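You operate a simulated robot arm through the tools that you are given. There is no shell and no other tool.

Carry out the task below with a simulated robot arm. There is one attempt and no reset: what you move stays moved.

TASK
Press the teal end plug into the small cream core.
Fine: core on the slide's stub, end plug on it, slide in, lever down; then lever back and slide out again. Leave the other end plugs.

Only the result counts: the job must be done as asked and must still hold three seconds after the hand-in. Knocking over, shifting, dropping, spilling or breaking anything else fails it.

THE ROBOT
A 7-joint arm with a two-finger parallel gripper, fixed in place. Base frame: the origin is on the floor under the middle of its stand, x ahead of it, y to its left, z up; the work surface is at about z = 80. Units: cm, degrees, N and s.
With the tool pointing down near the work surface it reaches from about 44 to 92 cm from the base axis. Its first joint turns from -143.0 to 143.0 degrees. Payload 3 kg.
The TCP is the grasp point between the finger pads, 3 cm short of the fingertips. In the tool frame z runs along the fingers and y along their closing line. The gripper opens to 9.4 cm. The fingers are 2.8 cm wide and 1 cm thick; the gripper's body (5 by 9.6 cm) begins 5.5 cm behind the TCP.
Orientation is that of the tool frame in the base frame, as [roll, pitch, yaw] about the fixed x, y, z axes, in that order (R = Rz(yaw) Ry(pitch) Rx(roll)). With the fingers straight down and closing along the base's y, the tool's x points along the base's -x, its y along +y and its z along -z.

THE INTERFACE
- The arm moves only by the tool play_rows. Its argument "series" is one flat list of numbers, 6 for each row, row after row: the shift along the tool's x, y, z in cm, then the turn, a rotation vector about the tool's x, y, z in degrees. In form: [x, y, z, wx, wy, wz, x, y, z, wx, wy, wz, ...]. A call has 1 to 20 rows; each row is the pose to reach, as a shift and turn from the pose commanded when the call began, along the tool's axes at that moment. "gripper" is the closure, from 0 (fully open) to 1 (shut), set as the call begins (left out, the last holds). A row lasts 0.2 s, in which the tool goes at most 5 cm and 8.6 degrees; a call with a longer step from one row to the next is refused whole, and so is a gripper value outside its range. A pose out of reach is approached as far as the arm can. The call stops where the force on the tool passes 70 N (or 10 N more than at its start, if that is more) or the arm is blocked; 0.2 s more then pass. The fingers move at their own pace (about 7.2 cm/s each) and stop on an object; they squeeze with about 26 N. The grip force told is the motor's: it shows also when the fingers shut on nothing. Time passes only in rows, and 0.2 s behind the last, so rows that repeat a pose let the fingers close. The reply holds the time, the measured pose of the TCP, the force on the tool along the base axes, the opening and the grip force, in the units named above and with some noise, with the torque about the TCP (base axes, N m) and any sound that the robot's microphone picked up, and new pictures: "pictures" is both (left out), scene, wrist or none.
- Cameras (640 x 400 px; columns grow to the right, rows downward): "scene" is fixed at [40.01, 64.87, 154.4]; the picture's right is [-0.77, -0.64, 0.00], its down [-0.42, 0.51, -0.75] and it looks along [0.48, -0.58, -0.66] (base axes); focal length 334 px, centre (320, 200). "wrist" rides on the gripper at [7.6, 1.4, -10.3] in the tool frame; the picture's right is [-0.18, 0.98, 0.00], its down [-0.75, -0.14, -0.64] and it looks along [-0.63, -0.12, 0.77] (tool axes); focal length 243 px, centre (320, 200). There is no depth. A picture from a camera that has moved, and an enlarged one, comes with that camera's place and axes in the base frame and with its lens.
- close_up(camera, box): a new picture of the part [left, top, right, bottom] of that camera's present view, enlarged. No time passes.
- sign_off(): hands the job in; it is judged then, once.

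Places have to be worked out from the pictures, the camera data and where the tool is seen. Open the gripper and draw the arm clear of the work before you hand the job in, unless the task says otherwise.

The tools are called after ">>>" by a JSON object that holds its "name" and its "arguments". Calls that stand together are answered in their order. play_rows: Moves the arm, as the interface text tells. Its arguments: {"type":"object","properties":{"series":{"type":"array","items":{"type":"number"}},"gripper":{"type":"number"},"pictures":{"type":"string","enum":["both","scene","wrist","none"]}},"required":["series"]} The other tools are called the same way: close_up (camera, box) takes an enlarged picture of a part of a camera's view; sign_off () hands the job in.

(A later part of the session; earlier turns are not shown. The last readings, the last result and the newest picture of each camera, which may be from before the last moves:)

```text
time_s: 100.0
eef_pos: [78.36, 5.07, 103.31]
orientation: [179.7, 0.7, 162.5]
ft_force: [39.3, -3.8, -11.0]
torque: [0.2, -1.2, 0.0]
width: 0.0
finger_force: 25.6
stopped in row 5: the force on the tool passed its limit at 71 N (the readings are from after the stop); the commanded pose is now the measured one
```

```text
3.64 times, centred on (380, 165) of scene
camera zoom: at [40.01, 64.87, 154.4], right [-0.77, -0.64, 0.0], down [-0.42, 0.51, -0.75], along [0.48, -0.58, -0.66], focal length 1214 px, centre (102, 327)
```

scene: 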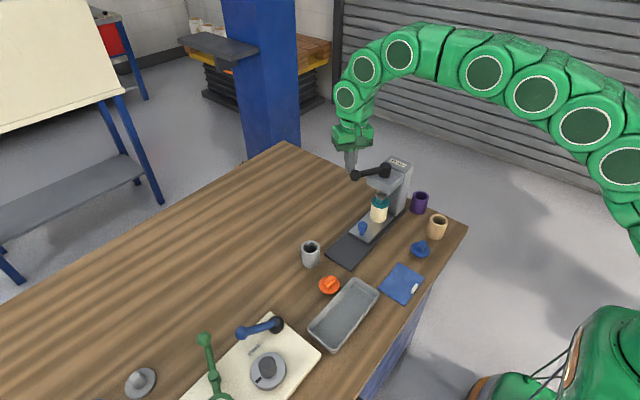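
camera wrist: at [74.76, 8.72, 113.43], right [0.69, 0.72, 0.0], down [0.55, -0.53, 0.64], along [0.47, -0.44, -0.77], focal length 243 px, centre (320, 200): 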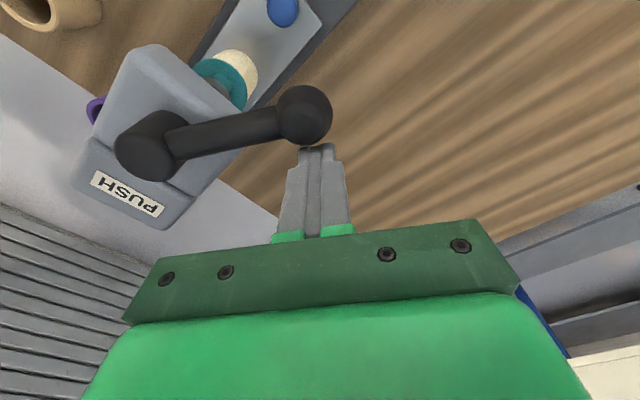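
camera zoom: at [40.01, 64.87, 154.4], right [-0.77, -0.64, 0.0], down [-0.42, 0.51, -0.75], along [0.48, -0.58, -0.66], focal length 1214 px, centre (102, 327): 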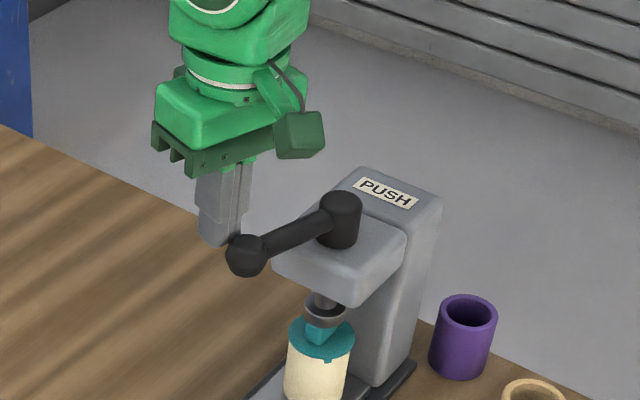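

The lever now hardly moves even at 71 N, so it may be at its stop or the plug is bottomed. I back off in small steps to see how quickly the force disappears.

>>> {"name": "play_rows", "arguments": {"series": [-0.1, 0, 0, 0, 0, 0, -0.1, 0, 0, 0, 0, 0], "pictures": "none"}}

>>> {"name": "play_rows", "arguments": {"series": [-0.15, 0, 0, 0, 0, 0, -0.15, 0, 0, 0, 0, 0], "pictures": "none"}}

>>> {"name": "play_rows", "arguments": {"series": [-0.2, 0, 0, 0, 0, 0, -0.2, 0, 0, 0, 0, 0], "pictures": "none"}}

>>> {"name": "play_rows", "arguments": {"series": [-0.2, 0, 0, 0, 0, 0, -0.2, 0, 0, 0, 0, 0], "pictures": "none"}}

>>> {"name": "close_up", "arguments": {"camera": "scene", "box": [330, 110, 430, 220]}}

>>> {"name": "close_up", "arguments": {"camera": "scene", "box": [367, 193, 393, 223]}}

```text
time_s: 100.6
eef_pos: [78.25, 5.14, 103.36]
orientation: [179.8, 0.5, 162.5]
ft_force: [41.4, -7.3, -16.5]
torque: [-0.1, -1.32, 0.0]
width: 0.0
finger_force: 25.7
```

```text
time_s: 101.2
eef_pos: [78.37, 5.0, 103.29]
orientation: [179.8, 0.5, 162.5]
ft_force: [37.2, -9.9, -15.6]
torque: [-0.25, -1.2, 0.08]
width: 0.0
finger_force: 26.0
```

```text
time_s: 101.8
eef_pos: [78.55, 5.02, 103.39]
orientation: [179.8, 0.5, 162.6]
ft_force: [28.5, -6.9, -11.8]
torque: [-0.36, -0.89, 0.02]
width: 0.0
finger_force: 26.1
```

```text
time_s: 102.4
eef_pos: [78.77, 4.82, 103.38]
orientation: [179.8, 0.5, 162.5]
ft_force: [19.6, -8.8, -6.1]
torque: [-0.44, -0.54, 0.07]
width: 0.0
finger_force: 26.0
```

```text
3.64 times, centred on (380, 165) of scene
camera zoom: at [40.01, 64.87, 154.4], right [-0.77, -0.64, 0.0], down [-0.42, 0.51, -0.75], along [0.48, -0.58, -0.66], focal length 1214 px, centre (102, 327)
```

zoom: 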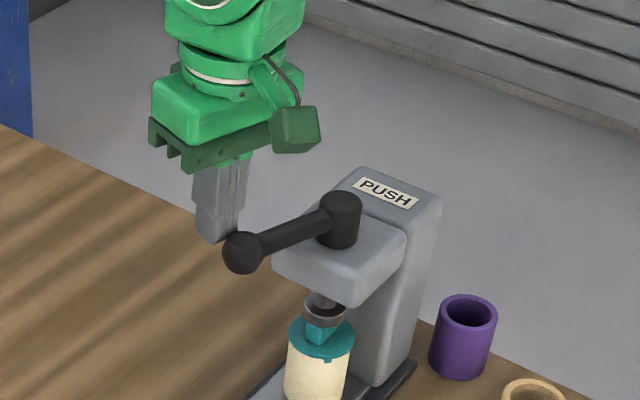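

```text
13.33 times, centred on (380, 208) of scene
camera zoom: at [40.01, 64.87, 154.4], right [-0.77, -0.64, 0.0], down [-0.42, 0.51, -0.75], along [0.48, -0.58, -0.66], focal length 4450 px, centre (-480, 93)
```

zoom: 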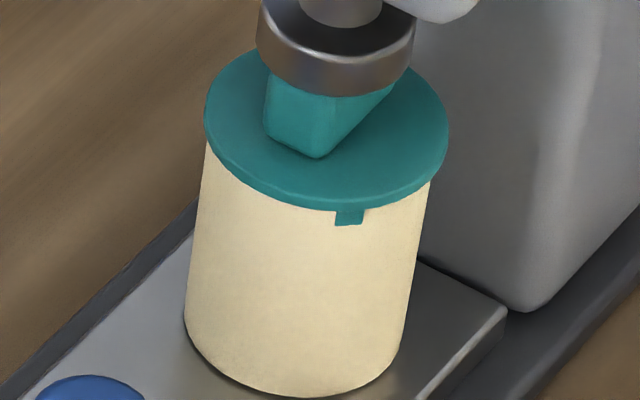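

The reaction behaves like a spring (42 N fading to 20 N over about 0.6 cm), and beyond about 75° there is a hard stop. I push once more to near the stop and hold for about 2 s to make sure the press stroke is complete.

>>> {"name": "play_rows", "arguments": {"series": [0.15, 0, 0, 0, 0, 0, 0.3, 0, 0, 0, 0, 0, 0.4, 0.02, 0, 0, 0, -0.3, 0.5, 0.03, 0, 0, 0, -0.6, 0.6, 0.04, 0, 0, 0, -1, 0.66, 0.04, 0, 0, 0, -1.2, 0.7, 0.04, 0, 0, 0, -1.4, 0.74, 0.04, 0, 0, 0, -1.6, 0.78, 0.04, 0, 0, 0, -1.8, 0.78, 0.04, 0, 0, 0, -1.8, 0.78, 0.04, 0, 0, 0, -1.8, 0.78, 0.04, 0, 0, 0, -1.8, 0.78, 0.04, 0, 0, 0, -1.8, 0.78, 0.04, 0, 0, 0, -1.8], "pictures": "none"}}

>>> {"name": "close_up", "arguments": {"camera": "scene", "box": [367, 193, 393, 223]}}

>>> {"name": "close_up", "arguments": {"camera": "scene", "box": [330, 110, 430, 220]}}

>>> {"name": "close_up", "arguments": {"camera": "wrist", "box": [160, 20, 360, 180]}}

```text
time_s: 104.5
eef_pos: [78.37, 5.07, 103.38]
orientation: [179.7, 1.1, 164.4]
ft_force: [39.0, -4.8, -10.8]
torque: [0.23, -1.28, -0.01]
width: 0.01
finger_force: 26.1
stopped in row 10: the force on the tool passed its limit at 72 N (the readings are from after the stop); the commanded pose is now the measured one
```

```text
13.33 times, centred on (380, 208) of scene
camera zoom: at [40.01, 64.87, 154.4], right [-0.77, -0.64, 0.0], down [-0.42, 0.51, -0.75], along [0.48, -0.58, -0.66], focal length 4450 px, centre (-480, 93)
```

zoom: 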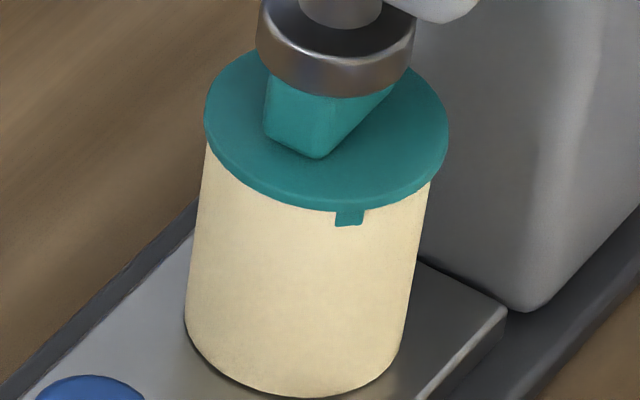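

```text
3.64 times, centred on (380, 165) of scene
camera zoom: at [40.01, 64.87, 154.4], right [-0.77, -0.64, 0.0], down [-0.42, 0.51, -0.75], along [0.48, -0.58, -0.66], focal length 1214 px, centre (102, 327)
```

zoom: 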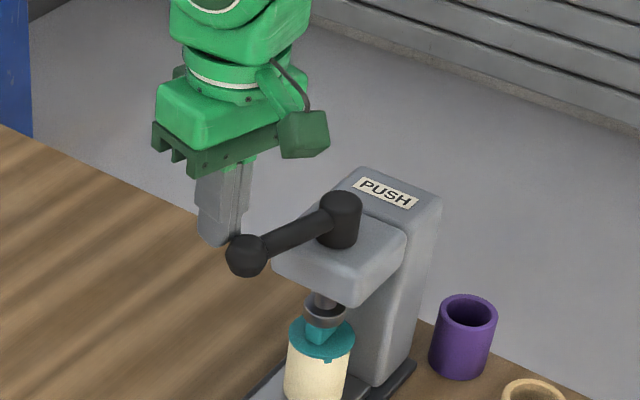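

```text
2.50 times, centred on (260, 100) of wrist
camera zoom: at [71.32, 8.54, 113.54], right [0.44, 0.9, 0.01], down [0.68, -0.34, 0.65], along [0.59, -0.28, -0.76], focal length 606 px, centre (470, 450)
```

zoom: 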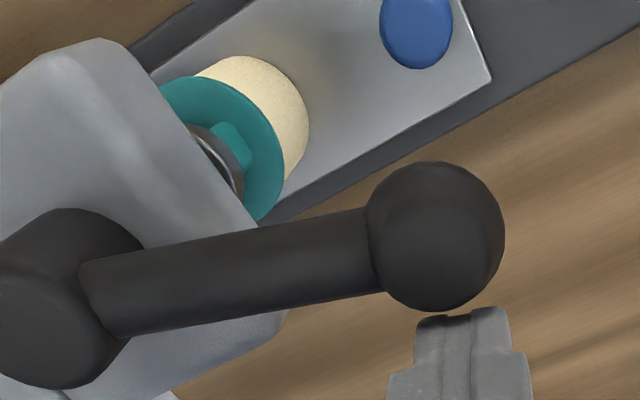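

Same hard stop at about 74°, so that is the end of the press stroke. I back the fingers off slowly and rise, then check the plug.

>>> {"name": "play_rows", "arguments": {"series": [-0.1, 0, 0, 0, 0, 0, -0.2, 0, 0, 0, 0, 0, -0.3, 0, 0, 0, 0, 0, -0.4, 0, 0, 0, 0, 0, -0.55, 0, 0, 0, 0, 0, -0.7, 0, 0, 0, 0, 0, -0.9, 0, 0, 0, 0, 0, -1.1, 0, 0, 0, 0, 0, -1.4, 0, 0, 0, 0, 0, -1.8, 0, 0, 0, 0, 0, -2.2, 0, 0, 0, 0, 0, -2.6, 0, 0, 0, 0, 0, -3, 0, 0, 0, 0, 0, -3.4, 0, -2, 0, 0, 0, -3.4, 0, -5, 0, 0, 0, -3.4, 0, -8, 0, 0, 0, -3.4, 0, -8, 0, 0, 0]}}

>>> {"name": "close_up", "arguments": {"camera": "scene", "box": [367, 193, 393, 223]}}

>>> {"name": "close_up", "arguments": {"camera": "scene", "box": [330, 110, 430, 220]}}

```text
time_s: 108.1
eef_pos: [81.3, 4.08, 111.43]
orientation: [179.8, 0.9, 164.4]
ft_force: [-0.3, -0.6, -0.5]
torque: [-0.02, 0.03, -0.01]
width: 0.03
finger_force: 26.1
camera wrist: at [74.39, 7.61, 121.58], right [0.44, 0.9, 0.01], down [0.68, -0.34, 0.65], along [0.59, -0.28, -0.76], focal length 243 px, centre (320, 200)
```

scene: 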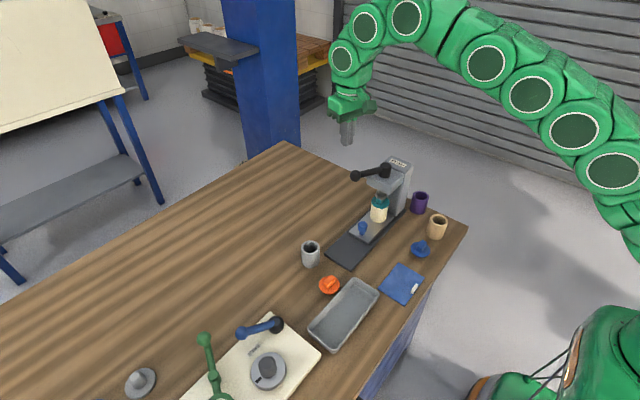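
wrist: 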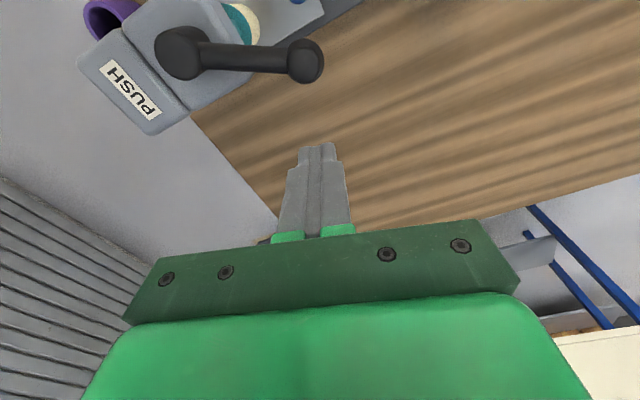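

```text
13.33 times, centred on (380, 208) of scene
camera zoom: at [40.01, 64.87, 154.4], right [-0.77, -0.64, 0.0], down [-0.42, 0.51, -0.75], along [0.48, -0.58, -0.66], focal length 4450 px, centre (-480, 93)
```

zoom: 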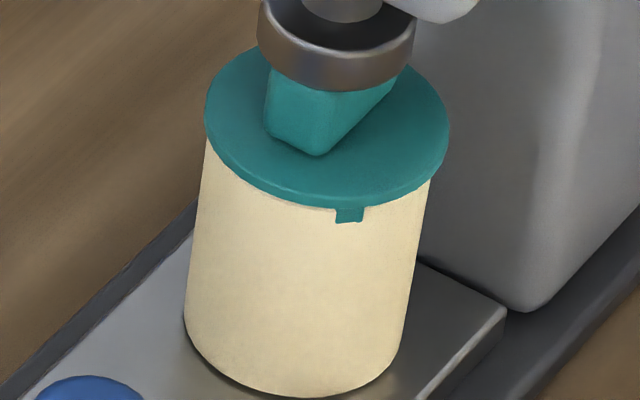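

```text
3.64 times, centred on (380, 165) of scene
camera zoom: at [40.01, 64.87, 154.4], right [-0.77, -0.64, 0.0], down [-0.42, 0.51, -0.75], along [0.48, -0.58, -0.66], focal length 1214 px, centre (102, 327)
```

zoom: 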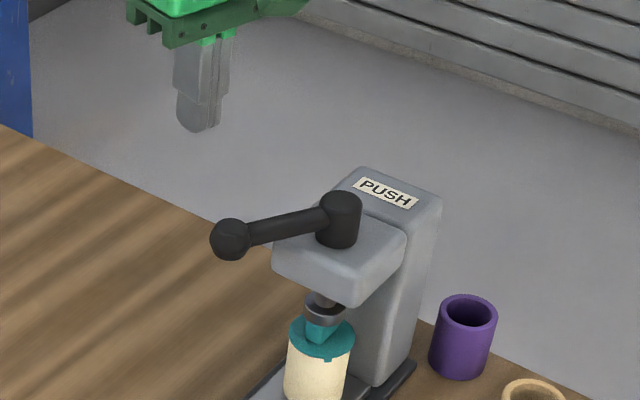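

The stroke reached its end twice; the loaded disc was flush and only contact softness relaxes. Next I bring the lever back: I move the closed fingers to the leading side of the ball.

>>> {"name": "play_rows", "arguments": {"series": [2.3, 0.25, 0, 0, 0, 5.1, 4.6, 0.5, 0, 0, 0, 10.3, 6.96, 0.76, 0, 0, 0, 15.4, 6.96, 0.76, 3, 0, 0, 15.4, 6.96, 0.76, 6, 0, 0, 15.4, 6.96, 0.76, 8, 0, 0, 15.4, 6.96, 0.76, 8, 0, 0, 15.4], "gripper": 1}}

>>> {"name": "close_up", "arguments": {"camera": "wrist", "box": [160, 80, 480, 280]}}

>>> {"name": "close_up", "arguments": {"camera": "scene", "box": [330, 110, 430, 220]}}

```text
time_s: 109.7
eef_pos: [74.91, 6.71, 103.3]
orientation: [179.4, 0.8, 149.0]
ft_force: [0.3, -0.5, 0.2]
torque: [-0.04, 0.02, 0.0]
width: 0.0
finger_force: 26.3
camera wrist: at [69.07, 11.82, 113.47], right [0.66, 0.75, 0.01], down [0.56, -0.51, 0.65], along [0.49, -0.43, -0.76], focal length 243 px, centre (320, 200)
```

scene: 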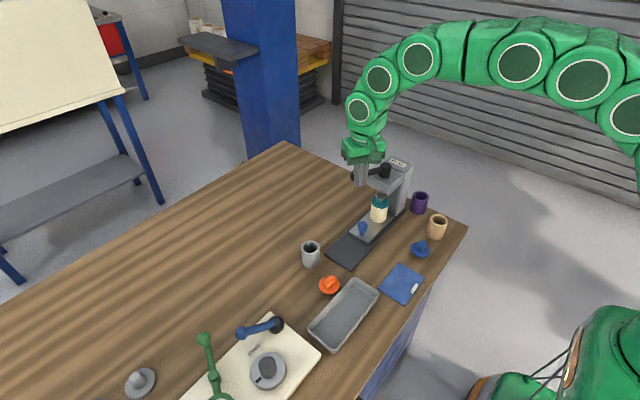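
wrist: 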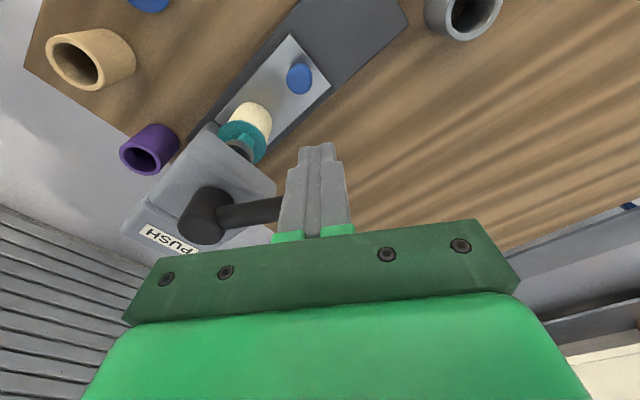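

```text
2.00 times, centred on (320, 180) of wrist
camera zoom: at [69.07, 11.82, 113.47], right [0.66, 0.75, 0.01], down [0.56, -0.51, 0.65], along [0.49, -0.43, -0.76], focal length 485 px, centre (320, 240)
```

zoom: 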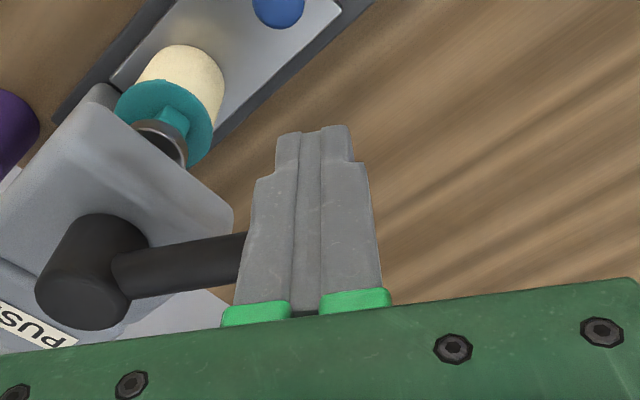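

```text
3.64 times, centred on (380, 165) of scene
camera zoom: at [40.01, 64.87, 154.4], right [-0.77, -0.64, 0.0], down [-0.42, 0.51, -0.75], along [0.48, -0.58, -0.66], focal length 1214 px, centre (102, 327)
```

zoom: 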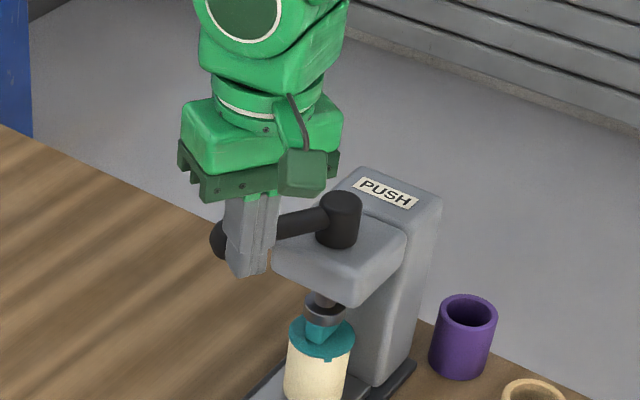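

The fingers are on the leading side of the ball. I push the lever back along its arc, first about 24°.

>>> {"name": "play_rows", "arguments": {"series": [-0.5, 0, 0, 0, 0, 0, -0.8, 0.09, 0, 0, 0, 2, -1.135, 0.17, 0, 0, 0, 4, -1.46, 0.24, 0, 0, 0, 6, -1.78, 0.295, 0, 0, 0, 8, -2.43, 0.375, 0, 0, 0, 12, -3.09, 0.41, 0, 0, 0, 16, -3.74, 0.4, 0, 0, 0, 20, -4.4, 0.34, 0, 0, 0, 24, -4.4, 0.34, 0, 0, 0, 24], "gripper": 1}}

>>> {"name": "close_up", "arguments": {"camera": "scene", "box": [330, 110, 430, 220]}}

>>> {"name": "close_up", "arguments": {"camera": "scene", "box": [367, 183, 393, 223]}}

```text
time_s: 111.9
eef_pos: [78.91, 5.02, 103.31]
orientation: [179.4, 0.6, 124.8]
ft_force: [0.3, 0.6, -0.6]
torque: [0.03, 0.04, 0.01]
width: 0.0
finger_force: 25.9
camera wrist: at [75.71, 12.0, 113.51], right [0.91, 0.41, 0.01], down [0.31, -0.7, 0.65], along [0.28, -0.58, -0.76], focal length 243 px, centre (320, 200)
```

scene: 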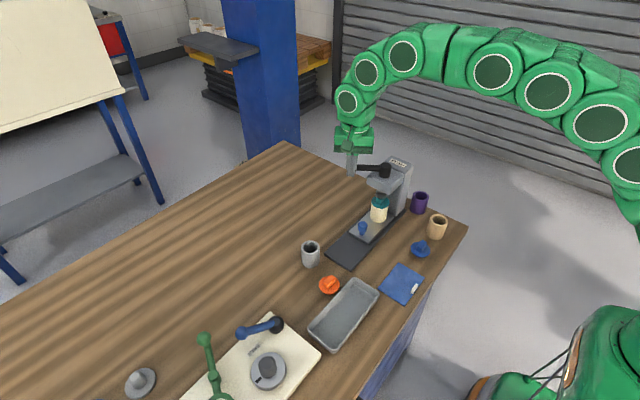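
wrist: 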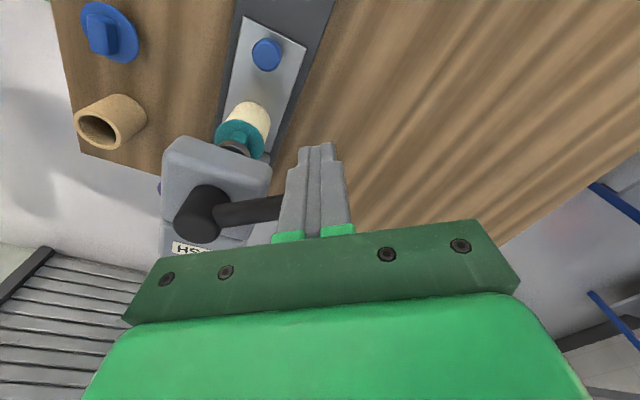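

```text
3.64 times, centred on (380, 165) of scene
camera zoom: at [40.01, 64.87, 154.4], right [-0.77, -0.64, 0.0], down [-0.42, 0.51, -0.75], along [0.48, -0.58, -0.66], focal length 1214 px, centre (102, 327)
```

zoom: 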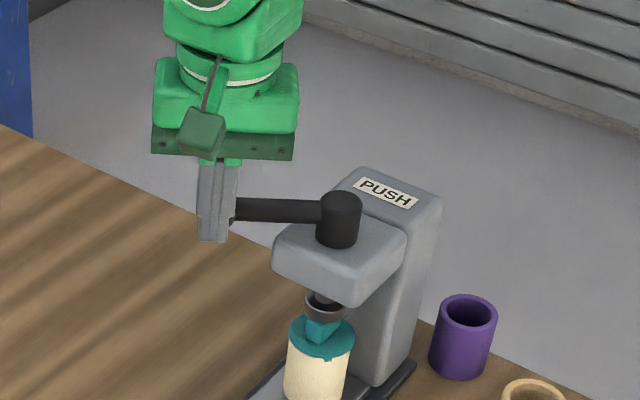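

```text
10.00 times, centred on (380, 203) of scene
camera zoom: at [40.01, 64.87, 154.4], right [-0.77, -0.64, 0.0], down [-0.42, 0.51, -0.75], along [0.48, -0.58, -0.66], focal length 3338 px, centre (-280, 170)
```

zoom: 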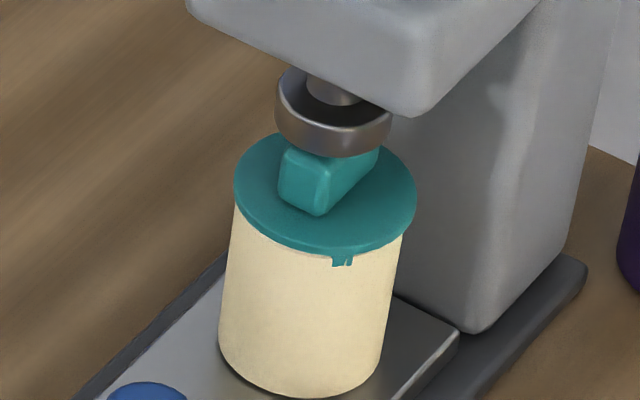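

The ram rises and the plug stays down in the core. I continue bringing the lever all the way back.

>>> {"name": "play_rows", "arguments": {"series": [-0.635, 0.17, 0, 0, 0, 4, -1.28, 0.295, 0, 0, 0, 8, -1.931, 0.375, 0, 0, 0, 12, -2.587, 0.409, 0, 0, 0, 16, -3.244, 0.397, 0, 0, 0, 20, -3.898, 0.34, 0, 0, 0, 24, -4.547, 0.238, 0, 0, 0, 28, -4.87, 0.17, 0, 0, 0, 30, -5.187, 0.09, 0, 0, 0, 32, -5.35, 0.04, 0, 0, 0, 33, -5.35, 0.04, 0, 0, 0, 33], "gripper": 1}}

>>> {"name": "close_up", "arguments": {"camera": "scene", "box": [330, 110, 430, 220]}}

```text
time_s: 114.3
eef_pos: [81.95, 0.49, 103.51]
orientation: [179.1, 0.0, 92.0]
ft_force: [-0.1, 0.4, -0.6]
torque: [0.02, -0.03, 0.01]
width: 0.0
finger_force: 25.8
camera wrist: at [83.09, 8.25, 113.75], right [0.99, -0.15, 0.01], down [-0.13, -0.76, 0.64], along [-0.09, -0.63, -0.77], focal length 243 px, centre (320, 200)
```

scene: 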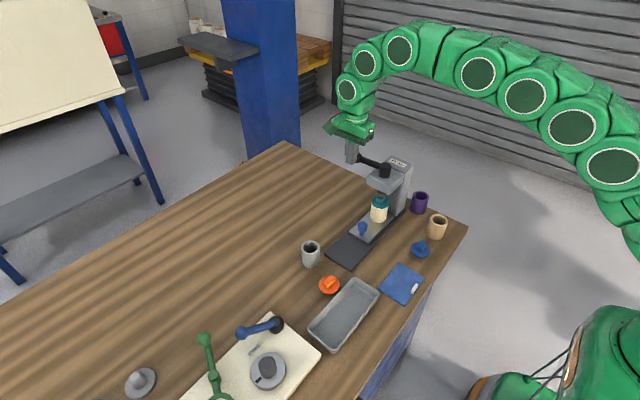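
wrist: 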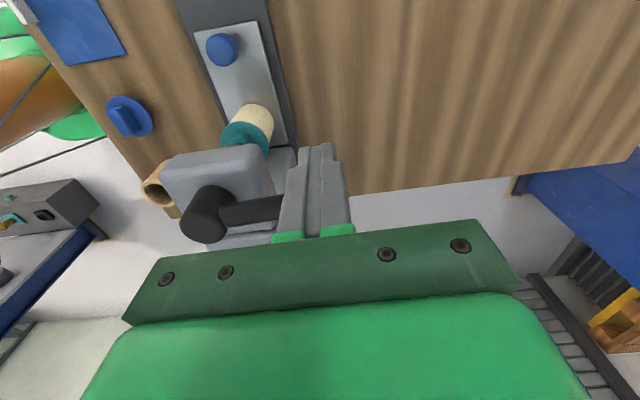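

```text
3.64 times, centred on (380, 165) of scene
camera zoom: at [40.01, 64.87, 154.4], right [-0.77, -0.64, 0.0], down [-0.42, 0.51, -0.75], along [0.48, -0.58, -0.66], focal length 1214 px, centre (102, 327)
```

zoom: 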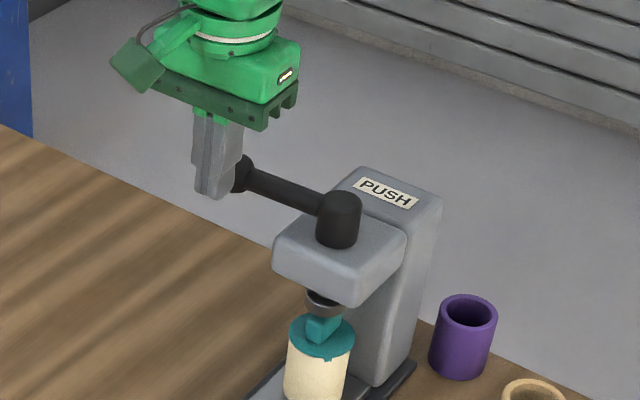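

The lever is nearly at its start position. I push the last bit until light contact with the rest stop.

>>> {"name": "play_rows", "arguments": {"series": [-0.1, 0, 0, 0, 0, 0.5, -0.2, 0, 0, 0, 0, 1, -0.3, 0, 0, 0, 0, 1.5, -0.3, 0, 0, 0, 0, 1.5], "gripper": 1, "pictures": "none"}}

>>> {"name": "close_up", "arguments": {"camera": "scene", "box": [330, 110, 430, 220]}}

```text
time_s: 115.3
eef_pos: [82.07, 0.29, 103.38]
orientation: [179.2, 0.0, 90.4]
ft_force: [0.0, -0.1, -0.5]
torque: [0.0, 0.02, 0.0]
width: 0.0
finger_force: 25.7
```

```text
3.64 times, centred on (380, 165) of scene
camera zoom: at [40.01, 64.87, 154.4], right [-0.77, -0.64, 0.0], down [-0.42, 0.51, -0.75], along [0.48, -0.58, -0.66], focal length 1214 px, centre (102, 327)
```

zoom: 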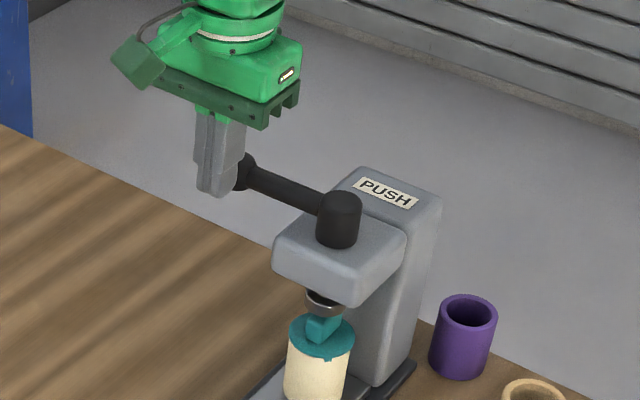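

>>> {"name": "play_rows", "arguments": {"series": [-0.1, 0, 0, 0, 0, 0, -0.2, 0, 0, 0, 0, 0, -0.3, 0, 0, 0, 0, 0, -0.3, 0, 0, 0, 0, 0], "gripper": 1, "pictures": "none"}}

>>> {"name": "close_up", "arguments": {"camera": "scene", "box": [330, 110, 430, 220]}}

```text
time_s: 116.3
eef_pos: [81.97, -0.08, 103.53]
orientation: [179.0, 0.0, 90.5]
ft_force: [5.5, 18.4, 0.0]
torque: [0.46, -0.21, 0.1]
width: 0.0
finger_force: 25.8
```

```text
3.64 times, centred on (380, 165) of scene
camera zoom: at [40.01, 64.87, 154.4], right [-0.77, -0.64, 0.0], down [-0.42, 0.51, -0.75], along [0.48, -0.58, -0.66], focal length 1214 px, centre (102, 327)
```

zoom: 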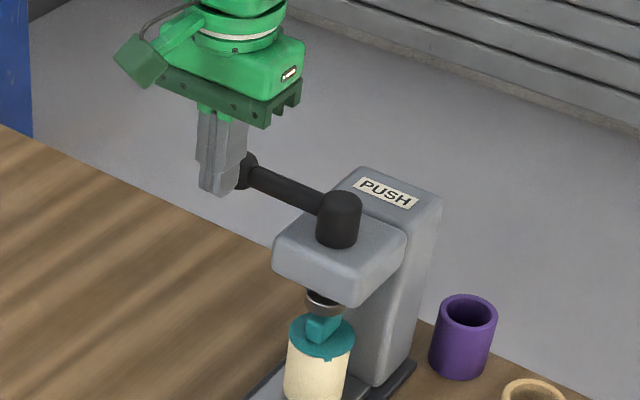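

The lever is against its rest stop (18 N). I back off, rise, level the tool, and go above the slide's knob (now near y 5.5).

>>> {"name": "play_rows", "arguments": {"series": [0.6, 0, 0, 0, 0, 0, 1.2, 0, -2, 0, 0, 0, 1.5, 0, -5, 0, 0, 0, 1.5, 0, -8, 0.5, 0, 0.2, 3, -3, -8, 1, 0, 0.5, 5, -6, -8, 1, 0, 0.5, 6, -8.9, -8, 1, 0, 0.5, 6, -8.9, -8, 1, 0, 0.5], "gripper": 0.4}}

>>> {"name": "close_up", "arguments": {"camera": "wrist", "box": [200, 20, 440, 240]}}

>>> {"name": "close_up", "arguments": {"camera": "scene", "box": [330, 130, 430, 260]}}

```text
time_s: 118.1
eef_pos: [73.1, 6.02, 111.43]
orientation: [-180.0, 0.0, 89.9]
ft_force: [-0.2, 0.1, 0.6]
torque: [0.0, -0.01, 0.02]
width: 5.65
finger_force: 0.0
camera wrist: at [74.68, 13.52, 121.66], right [0.98, -0.18, 0.0], down [-0.14, -0.75, 0.64], along [-0.12, -0.63, -0.77], focal length 243 px, centre (320, 200)
```

scene: 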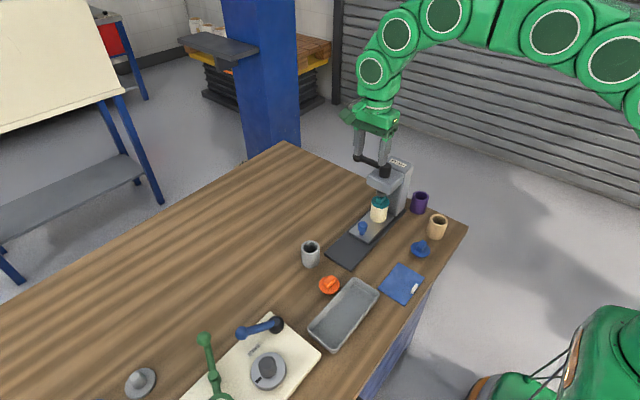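
wrist: 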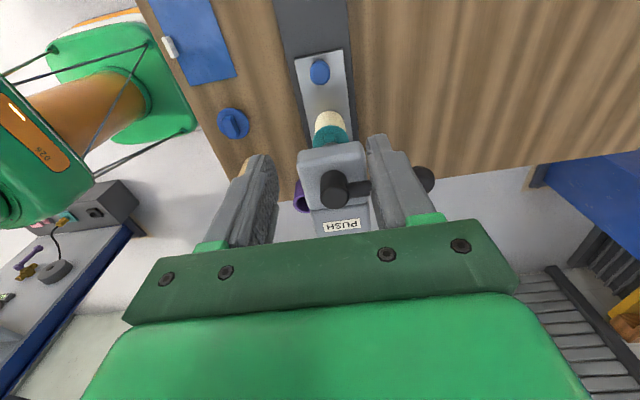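

```text
1.82 times, centred on (320, 130) of wrist
camera zoom: at [74.68, 13.52, 121.66], right [0.98, -0.18, 0.0], down [-0.14, -0.75, 0.64], along [-0.12, -0.63, -0.77], focal length 441 px, centre (320, 327)
```

zoom: 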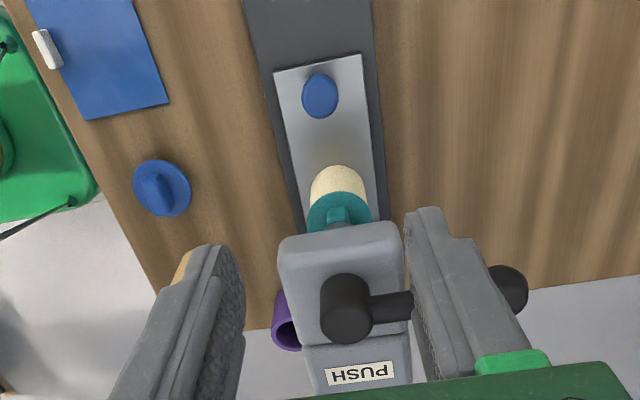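

```text
3.08 times, centred on (380, 195) of scene
camera zoom: at [40.01, 64.87, 154.4], right [-0.77, -0.64, 0.0], down [-0.42, 0.51, -0.75], along [0.48, -0.58, -0.66], focal length 1027 px, centre (135, 215)
```

zoom: 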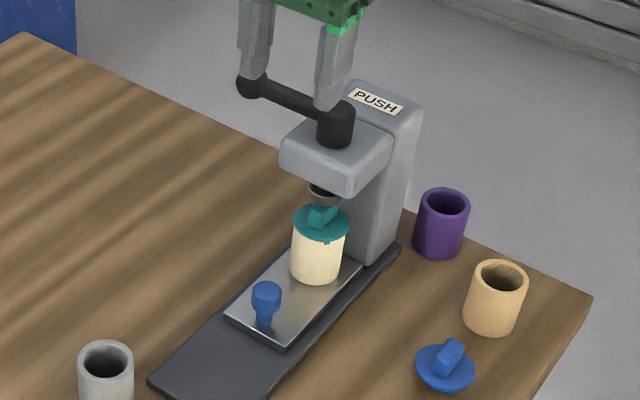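

The knob is below at about (73.1, 5.5). I descend partway and check.

>>> {"name": "play_rows", "arguments": {"series": [-0.2, 0, 4.5, 0, 0, 0, -0.4, 0, 9, 0, 0, 0, -0.45, 0, 13.5, 0, 0, 0, -0.45, 0, 17.5, 0, 0, 0, -0.45, 0, 20.5, 0, 0, 0, -0.45, 0, 20.5, 0, 0, 0], "gripper": 0.4}}

>>> {"name": "close_up", "arguments": {"camera": "wrist", "box": [220, 60, 420, 230]}}

>>> {"name": "close_up", "arguments": {"camera": "scene", "box": [330, 150, 420, 260]}}

```text
time_s: 119.5
eef_pos: [72.97, 5.28, 90.96]
orientation: [-179.9, -0.1, 89.9]
ft_force: [0.5, 0.2, 0.2]
torque: [0.04, -0.01, 0.01]
width: 5.63
finger_force: 0.0
camera wrist: at [74.55, 12.86, 101.17], right [0.98, -0.19, 0.0], down [-0.14, -0.75, 0.64], along [-0.12, -0.63, -0.77], focal length 243 px, centre (320, 200)
```

scene: 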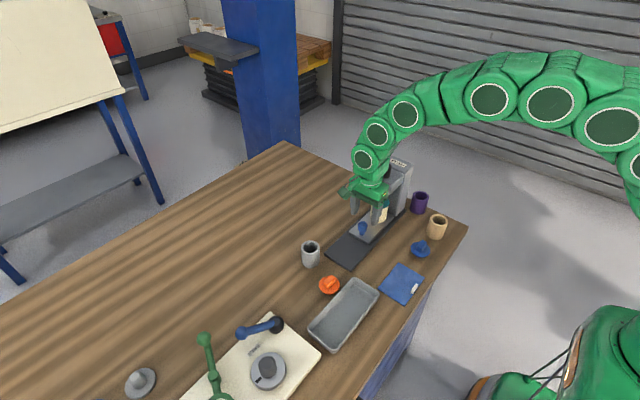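
wrist: 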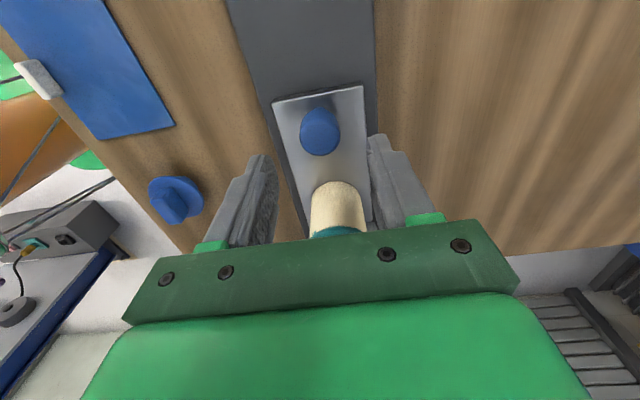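

```text
2.35 times, centred on (320, 145) of wrist
camera zoom: at [74.55, 12.86, 101.17], right [0.98, -0.19, 0.0], down [-0.14, -0.75, 0.64], along [-0.12, -0.63, -0.77], focal length 571 px, centre (320, 329)
```

zoom: 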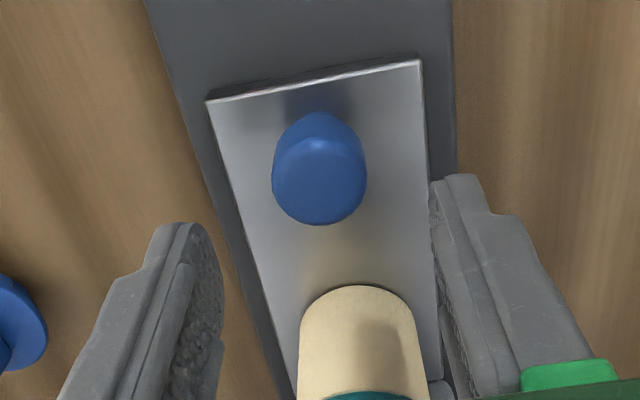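

```text
3.64 times, centred on (375, 205) of scene
camera zoom: at [40.01, 64.87, 154.4], right [-0.77, -0.64, 0.0], down [-0.42, 0.51, -0.75], along [0.48, -0.58, -0.66], focal length 1214 px, centre (120, 182)
```

zoom: 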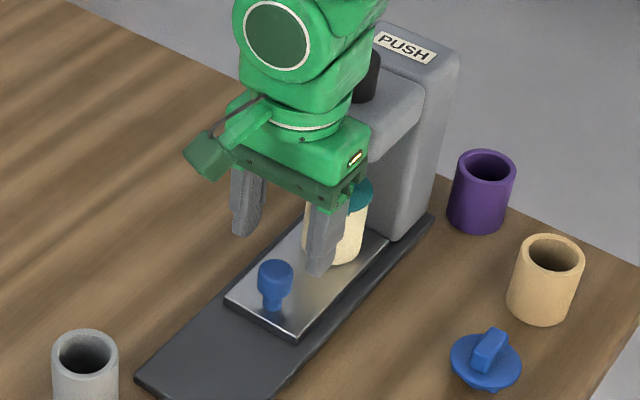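

The knob is about 0.4 cm further in +y. I shift, descend, and grip it.

>>> {"name": "play_rows", "arguments": {"series": [0.2, 0.03, 1.5, 0, 0, 0, 0.4, 0.06, 3, 0, 0, 0, 0.4, 0.06, 4.7, 0, 0, 0, 0.4, 0.06, 4.7, 0, 0, 0], "gripper": 0.4, "pictures": "none"}}

>>> {"name": "play_rows", "arguments": {"series": [0, 0, 0, 0, 0, 0, 0, 0, 0, 0, 0, 0, 0, 0, 0, 0, 0, 0, 0, 0, 0, 0, 0, 0], "gripper": 1}}

```text
time_s: 120.5
eef_pos: [73.07, 5.84, 86.13]
orientation: [-179.8, 0.0, 89.9]
ft_force: [0.1, -0.1, 0.7]
torque: [-0.02, 0.01, 0.01]
width: 5.63
finger_force: 0.1
```

```text
time_s: 121.5
eef_pos: [72.97, 5.88, 86.2]
orientation: [-179.8, 0.1, 90.0]
ft_force: [-13.0, 0.5, 0.7]
torque: [0.03, 0.39, -0.06]
width: 2.76
finger_force: 44.9
camera wrist: at [74.61, 13.45, 96.42], right [0.98, -0.18, 0.0], down [-0.14, -0.75, 0.64], along [-0.12, -0.63, -0.77], focal length 243 px, centre (320, 200)
```

scene: 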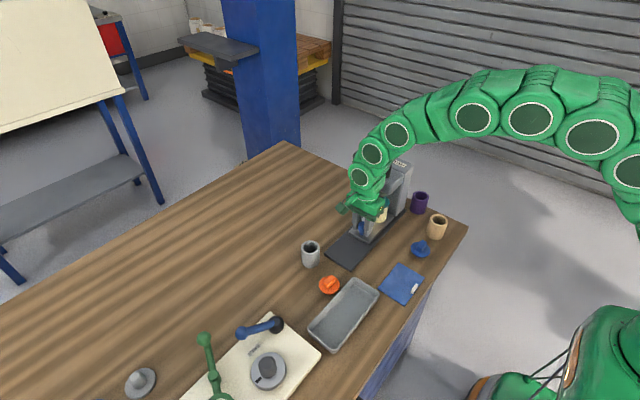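
wrist: 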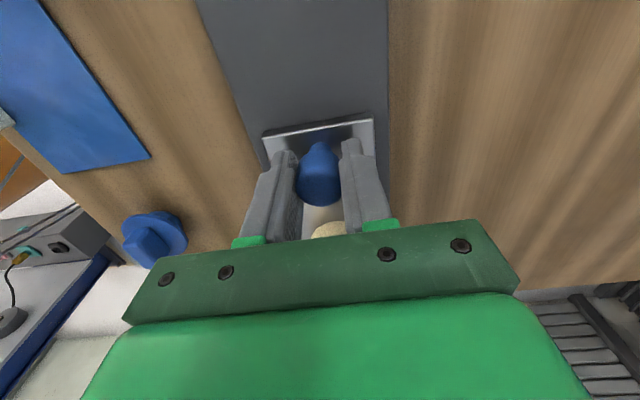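

Knob gripped. I pull the slide out along +y slowly, 3 cm first.

>>> {"name": "play_rows", "arguments": {"series": [0.2, -0.04, 0, 0, 0, 0, 0.5, -0.05, 0, 0, 0, 0, 0.9, -0.05, 0, 0, 0, 0, 1.3, -0.05, 0, 0, 0, 0, 1.7, -0.05, 0, 0, 0, 0, 2.1, -0.05, 0, 0, 0, 0, 2.5, -0.05, 0, 0, 0, 0, 2.8, -0.05, 0, 0, 0, 0, 3, -0.05, 0, 0, 0, 0, 3, -0.05, 0, 0, 0, 0], "pictures": "none"}}

>>> {"name": "close_up", "arguments": {"camera": "scene", "box": [330, 150, 420, 260]}}

```text
time_s: 123.7
eef_pos: [72.91, 8.94, 86.3]
orientation: [179.9, -0.1, 90.0]
ft_force: [50.7, -0.4, 4.7]
torque: [0.36, -1.0, -0.05]
width: 2.73
finger_force: 44.8
```

```text
3.64 times, centred on (375, 205) of scene
camera zoom: at [40.01, 64.87, 154.4], right [-0.77, -0.64, 0.0], down [-0.42, 0.51, -0.75], along [0.48, -0.58, -0.66], focal length 1214 px, centre (120, 182)
```

zoom: 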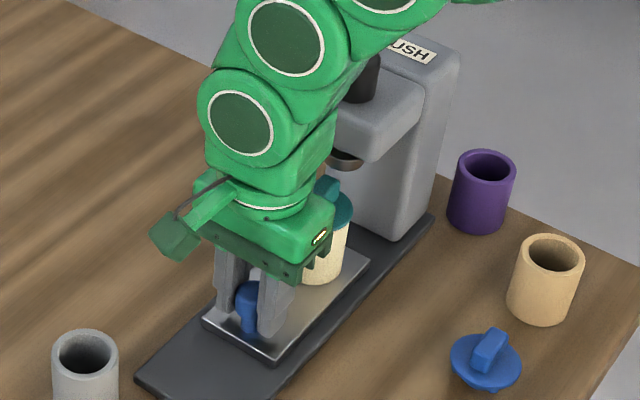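

The slide is moving out. A 51 N side load built up, so I trim +x and continue.

>>> {"name": "play_rows", "arguments": {"series": [0, 0.08, 0, 0, 0, 0, 0, 0.16, 0, 0, 0, 0, 0.3, 0.16, 0, 0, 0, 0, 0.7, 0.16, 0, 0, 0, 0, 1.1, 0.16, 0, 0, 0, 0, 1.5, 0.16, 0, 0, 0, 0, 1.9, 0.16, 0, 0, 0, 0, 2.2, 0.16, 0, 0, 0, 0, 2.5, 0.16, 0, 0, 0, 0, 2.5, 0.16, 0, 0, 0, 0], "pictures": "none"}}

```text
time_s: 125.9
eef_pos: [72.96, 11.22, 86.12]
orientation: [-179.8, 0.0, 89.9]
ft_force: [-7.0, -1.0, 17.3]
torque: [0.1, 0.2, -0.09]
width: 2.76
finger_force: 44.4
```

>>> {"name": "play_rows", "arguments": {"series": [0, -0.02, -0.05, 0, 0, 0, 0.3, -0.02, -0.05, 0, 0, 0, 0.7, -0.02, -0.05, 0, 0, 0, 1.1, -0.02, -0.05, 0, 0, 0, 1.5, -0.02, -0.05, 0, 0, 0, 1.9, -0.02, -0.05, 0, 0, 0, 2.2, -0.02, -0.05, 0, 0, 0, 2.5, -0.02, -0.05, 0, 0, 0, 2.5, -0.02, -0.05, 0, 0, 0], "pictures": "none"}}

>>> {"name": "close_up", "arguments": {"camera": "scene", "box": [320, 170, 420, 280]}}

```text
time_s: 127.9
eef_pos: [72.96, 13.92, 86.18]
orientation: [-179.8, 0.1, 90.0]
ft_force: [-9.1, 0.9, -15.4]
torque: [-0.03, 0.08, -0.01]
width: 2.72
finger_force: 44.8
```

```text
3.64 times, centred on (370, 225) of scene
camera zoom: at [40.01, 64.87, 154.4], right [-0.77, -0.64, 0.0], down [-0.42, 0.51, -0.75], along [0.48, -0.58, -0.66], focal length 1214 px, centre (138, 109)
```

zoom: 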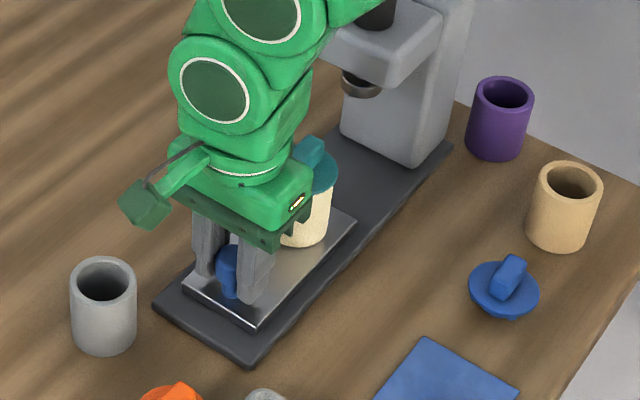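

Out to 13.9; the original position corresponds to about 16.0 for this grip. I pull the remaining distance, slower at the end to find the stop.

>>> {"name": "play_rows", "arguments": {"series": [0.3, 0, 0, 0, 0, 0, 0.7, 0, 0, 0, 0, 0, 1.1, 0, 0, 0, 0, 0, 1.4, 0, 0, 0, 0, 0, 1.7, 0, 0, 0, 0, 0, 1.8, 0, 0, 0, 0, 0, 1.9, 0, 0, 0, 0, 0, 1.9, 0, 0, 0, 0, 0], "pictures": "none"}}

```text
time_s: 129.7
eef_pos: [73.08, 15.66, 86.2]
orientation: [-179.7, 0.0, 89.9]
ft_force: [0.0, 1.5, -27.8]
torque: [0.22, 0.02, -0.12]
width: 2.74
finger_force: 44.7
```

>>> {"name": "play_rows", "arguments": {"series": [0.1, 0, 0.05, 0, 0, 0, 0.2, 0, 0.05, 0, 0, 0, 0.3, 0, 0.05, 0, 0, 0, 0.3, 0, 0.05, 0, 0, 0], "pictures": "none"}}

>>> {"name": "close_up", "arguments": {"camera": "scene", "box": [320, 170, 420, 280]}}

```text
time_s: 130.7
eef_pos: [73.05, 15.75, 86.36]
orientation: [-179.7, 0.1, 89.9]
ft_force: [-6.9, -34.3, -9.8]
torque: [-0.66, 0.1, 0.04]
width: 2.74
finger_force: 45.1
```

```text
3.64 times, centred on (370, 225) of scene
camera zoom: at [40.01, 64.87, 154.4], right [-0.77, -0.64, 0.0], down [-0.42, 0.51, -0.75], along [0.48, -0.58, -0.66], focal length 1214 px, centre (138, 109)
```

zoom: 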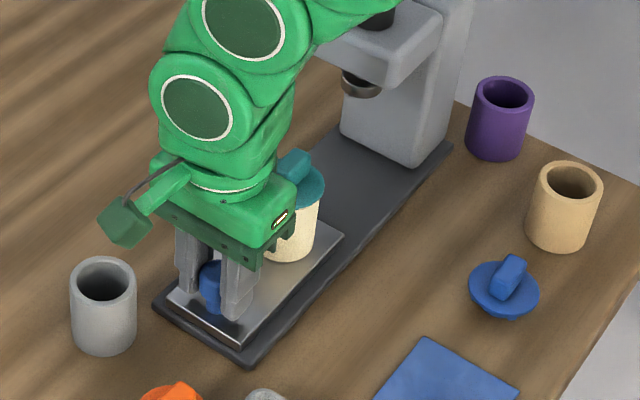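

A 34 N pull-back indicates the out stop. I relax, release the knob, and rise to inspect the plug in the core.

>>> {"name": "play_rows", "arguments": {"series": [-0.07, 0, 0, 0, 0, 0, -0.13, 0, 0, 0, 0, 0, -0.13, 0, 0, 0, 0, 0], "pictures": "none"}}

>>> {"name": "play_rows", "arguments": {"series": [0, 0, 0, 0, 0, 0, 0, 0, 0, 0, 0, 0, 0, 0, 0, 0, 0, 0, 0, 0, -2, 0, 0, 0, 0, 0, -5, 0, 0, 0, 1, 0, -9, 0, 0, 0, 3, 0, -12, 0, 0, 0, 6, 0, -14, 0, 0, 0, 6, 0, -14, 0, 0, 0], "gripper": 0.4}}

>>> {"name": "close_up", "arguments": {"camera": "scene", "box": [345, 205, 380, 245]}}

>>> {"name": "close_up", "arguments": {"camera": "scene", "box": [345, 208, 375, 230]}}

```text
time_s: 131.5
eef_pos: [72.99, 15.94, 86.33]
orientation: [-179.9, 0.0, 90.1]
ft_force: [-7.0, -18.8, -1.1]
torque: [-0.71, 0.15, 0.08]
width: 2.74
finger_force: 44.6
```

```text
time_s: 133.5
eef_pos: [72.79, 21.94, 100.07]
orientation: [-179.8, 0.0, 89.9]
ft_force: [-1.0, -0.6, 0.0]
torque: [-0.02, 0.03, 0.03]
width: 5.66
finger_force: 0.1
camera wrist: at [74.4, 29.51, 110.28], right [0.98, -0.19, 0.0], down [-0.14, -0.75, 0.64], along [-0.12, -0.63, -0.77], focal length 243 px, centre (320, 200)
```

scene: 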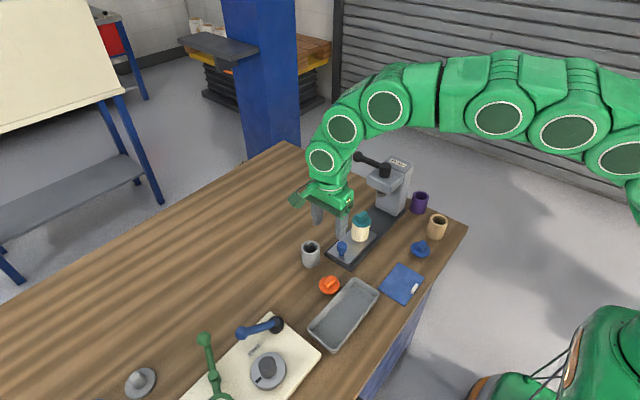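
wrist: 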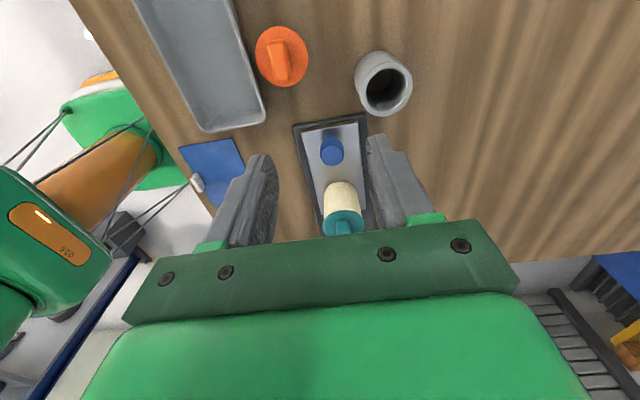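

```text
10.00 times, centred on (362, 225) of scene
camera zoom: at [40.01, 64.87, 154.4], right [-0.77, -0.64, 0.0], down [-0.42, 0.51, -0.75], along [0.48, -0.58, -0.66], focal length 3338 px, centre (-105, -50)
```

zoom: 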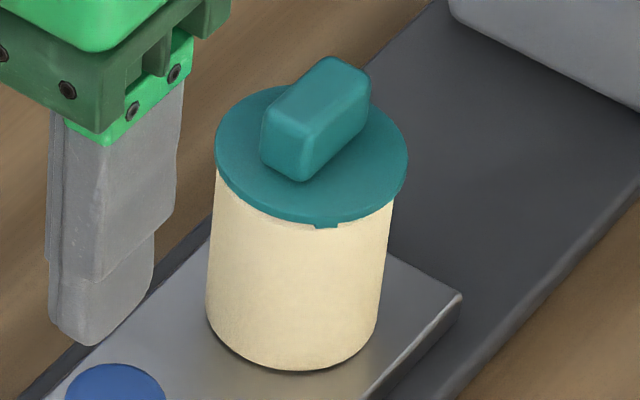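

```text
16.00 times, centred on (360, 219) of scene
camera zoom: at [40.01, 64.87, 154.4], right [-0.77, -0.64, 0.0], down [-0.42, 0.51, -0.75], along [0.48, -0.58, -0.66], focal length 5340 px, centre (-320, -104)
```

zoom: 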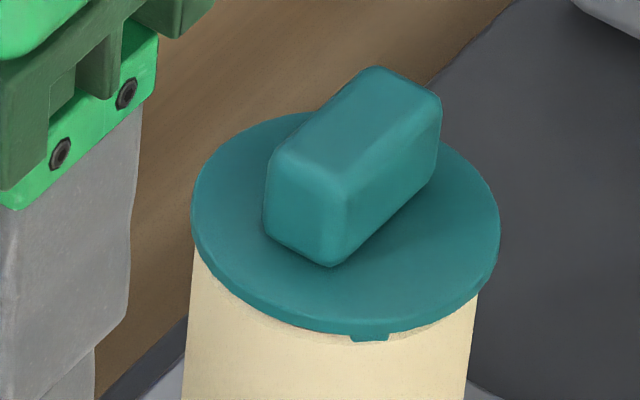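

The slide is out with plug on core, but I can still see a little rim under the disc. I tilt the camera for a low side view of the joint.

>>> {"name": "play_rows", "arguments": {"series": [0, 0, 0, 0, -7, 0, 0, 0, 0, 0, -14, 0, 0, 0, 0, 0, -21, 0, 0, 0, 0, 0, -28, 0, 0, 0, 0, 0, -35, 0, 0, 0, 0, 0, -42, 0, 0, 0, 0, 0, -42, 0], "gripper": 0}}

```text
time_s: 135.1
eef_pos: [73.02, 21.79, 100.38]
orientation: [-179.8, 42.2, 89.9]
ft_force: [-1.2, 0.2, 0.1]
torque: [0.01, 0.03, -0.01]
width: 9.39
finger_force: 0.1
camera wrist: at [74.66, 34.33, 102.68], right [0.98, -0.14, 0.12], down [-0.14, -0.13, 0.98], along [-0.12, -0.98, -0.15], focal length 243 px, centre (320, 200)
```

scene: 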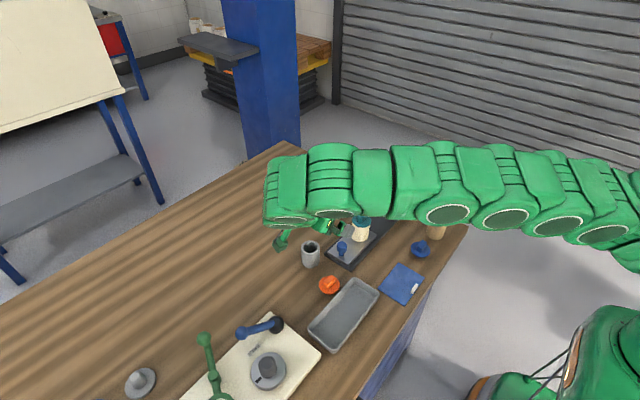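
wrist: 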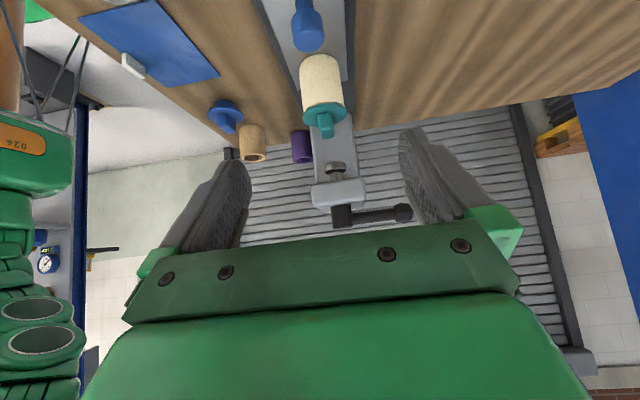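

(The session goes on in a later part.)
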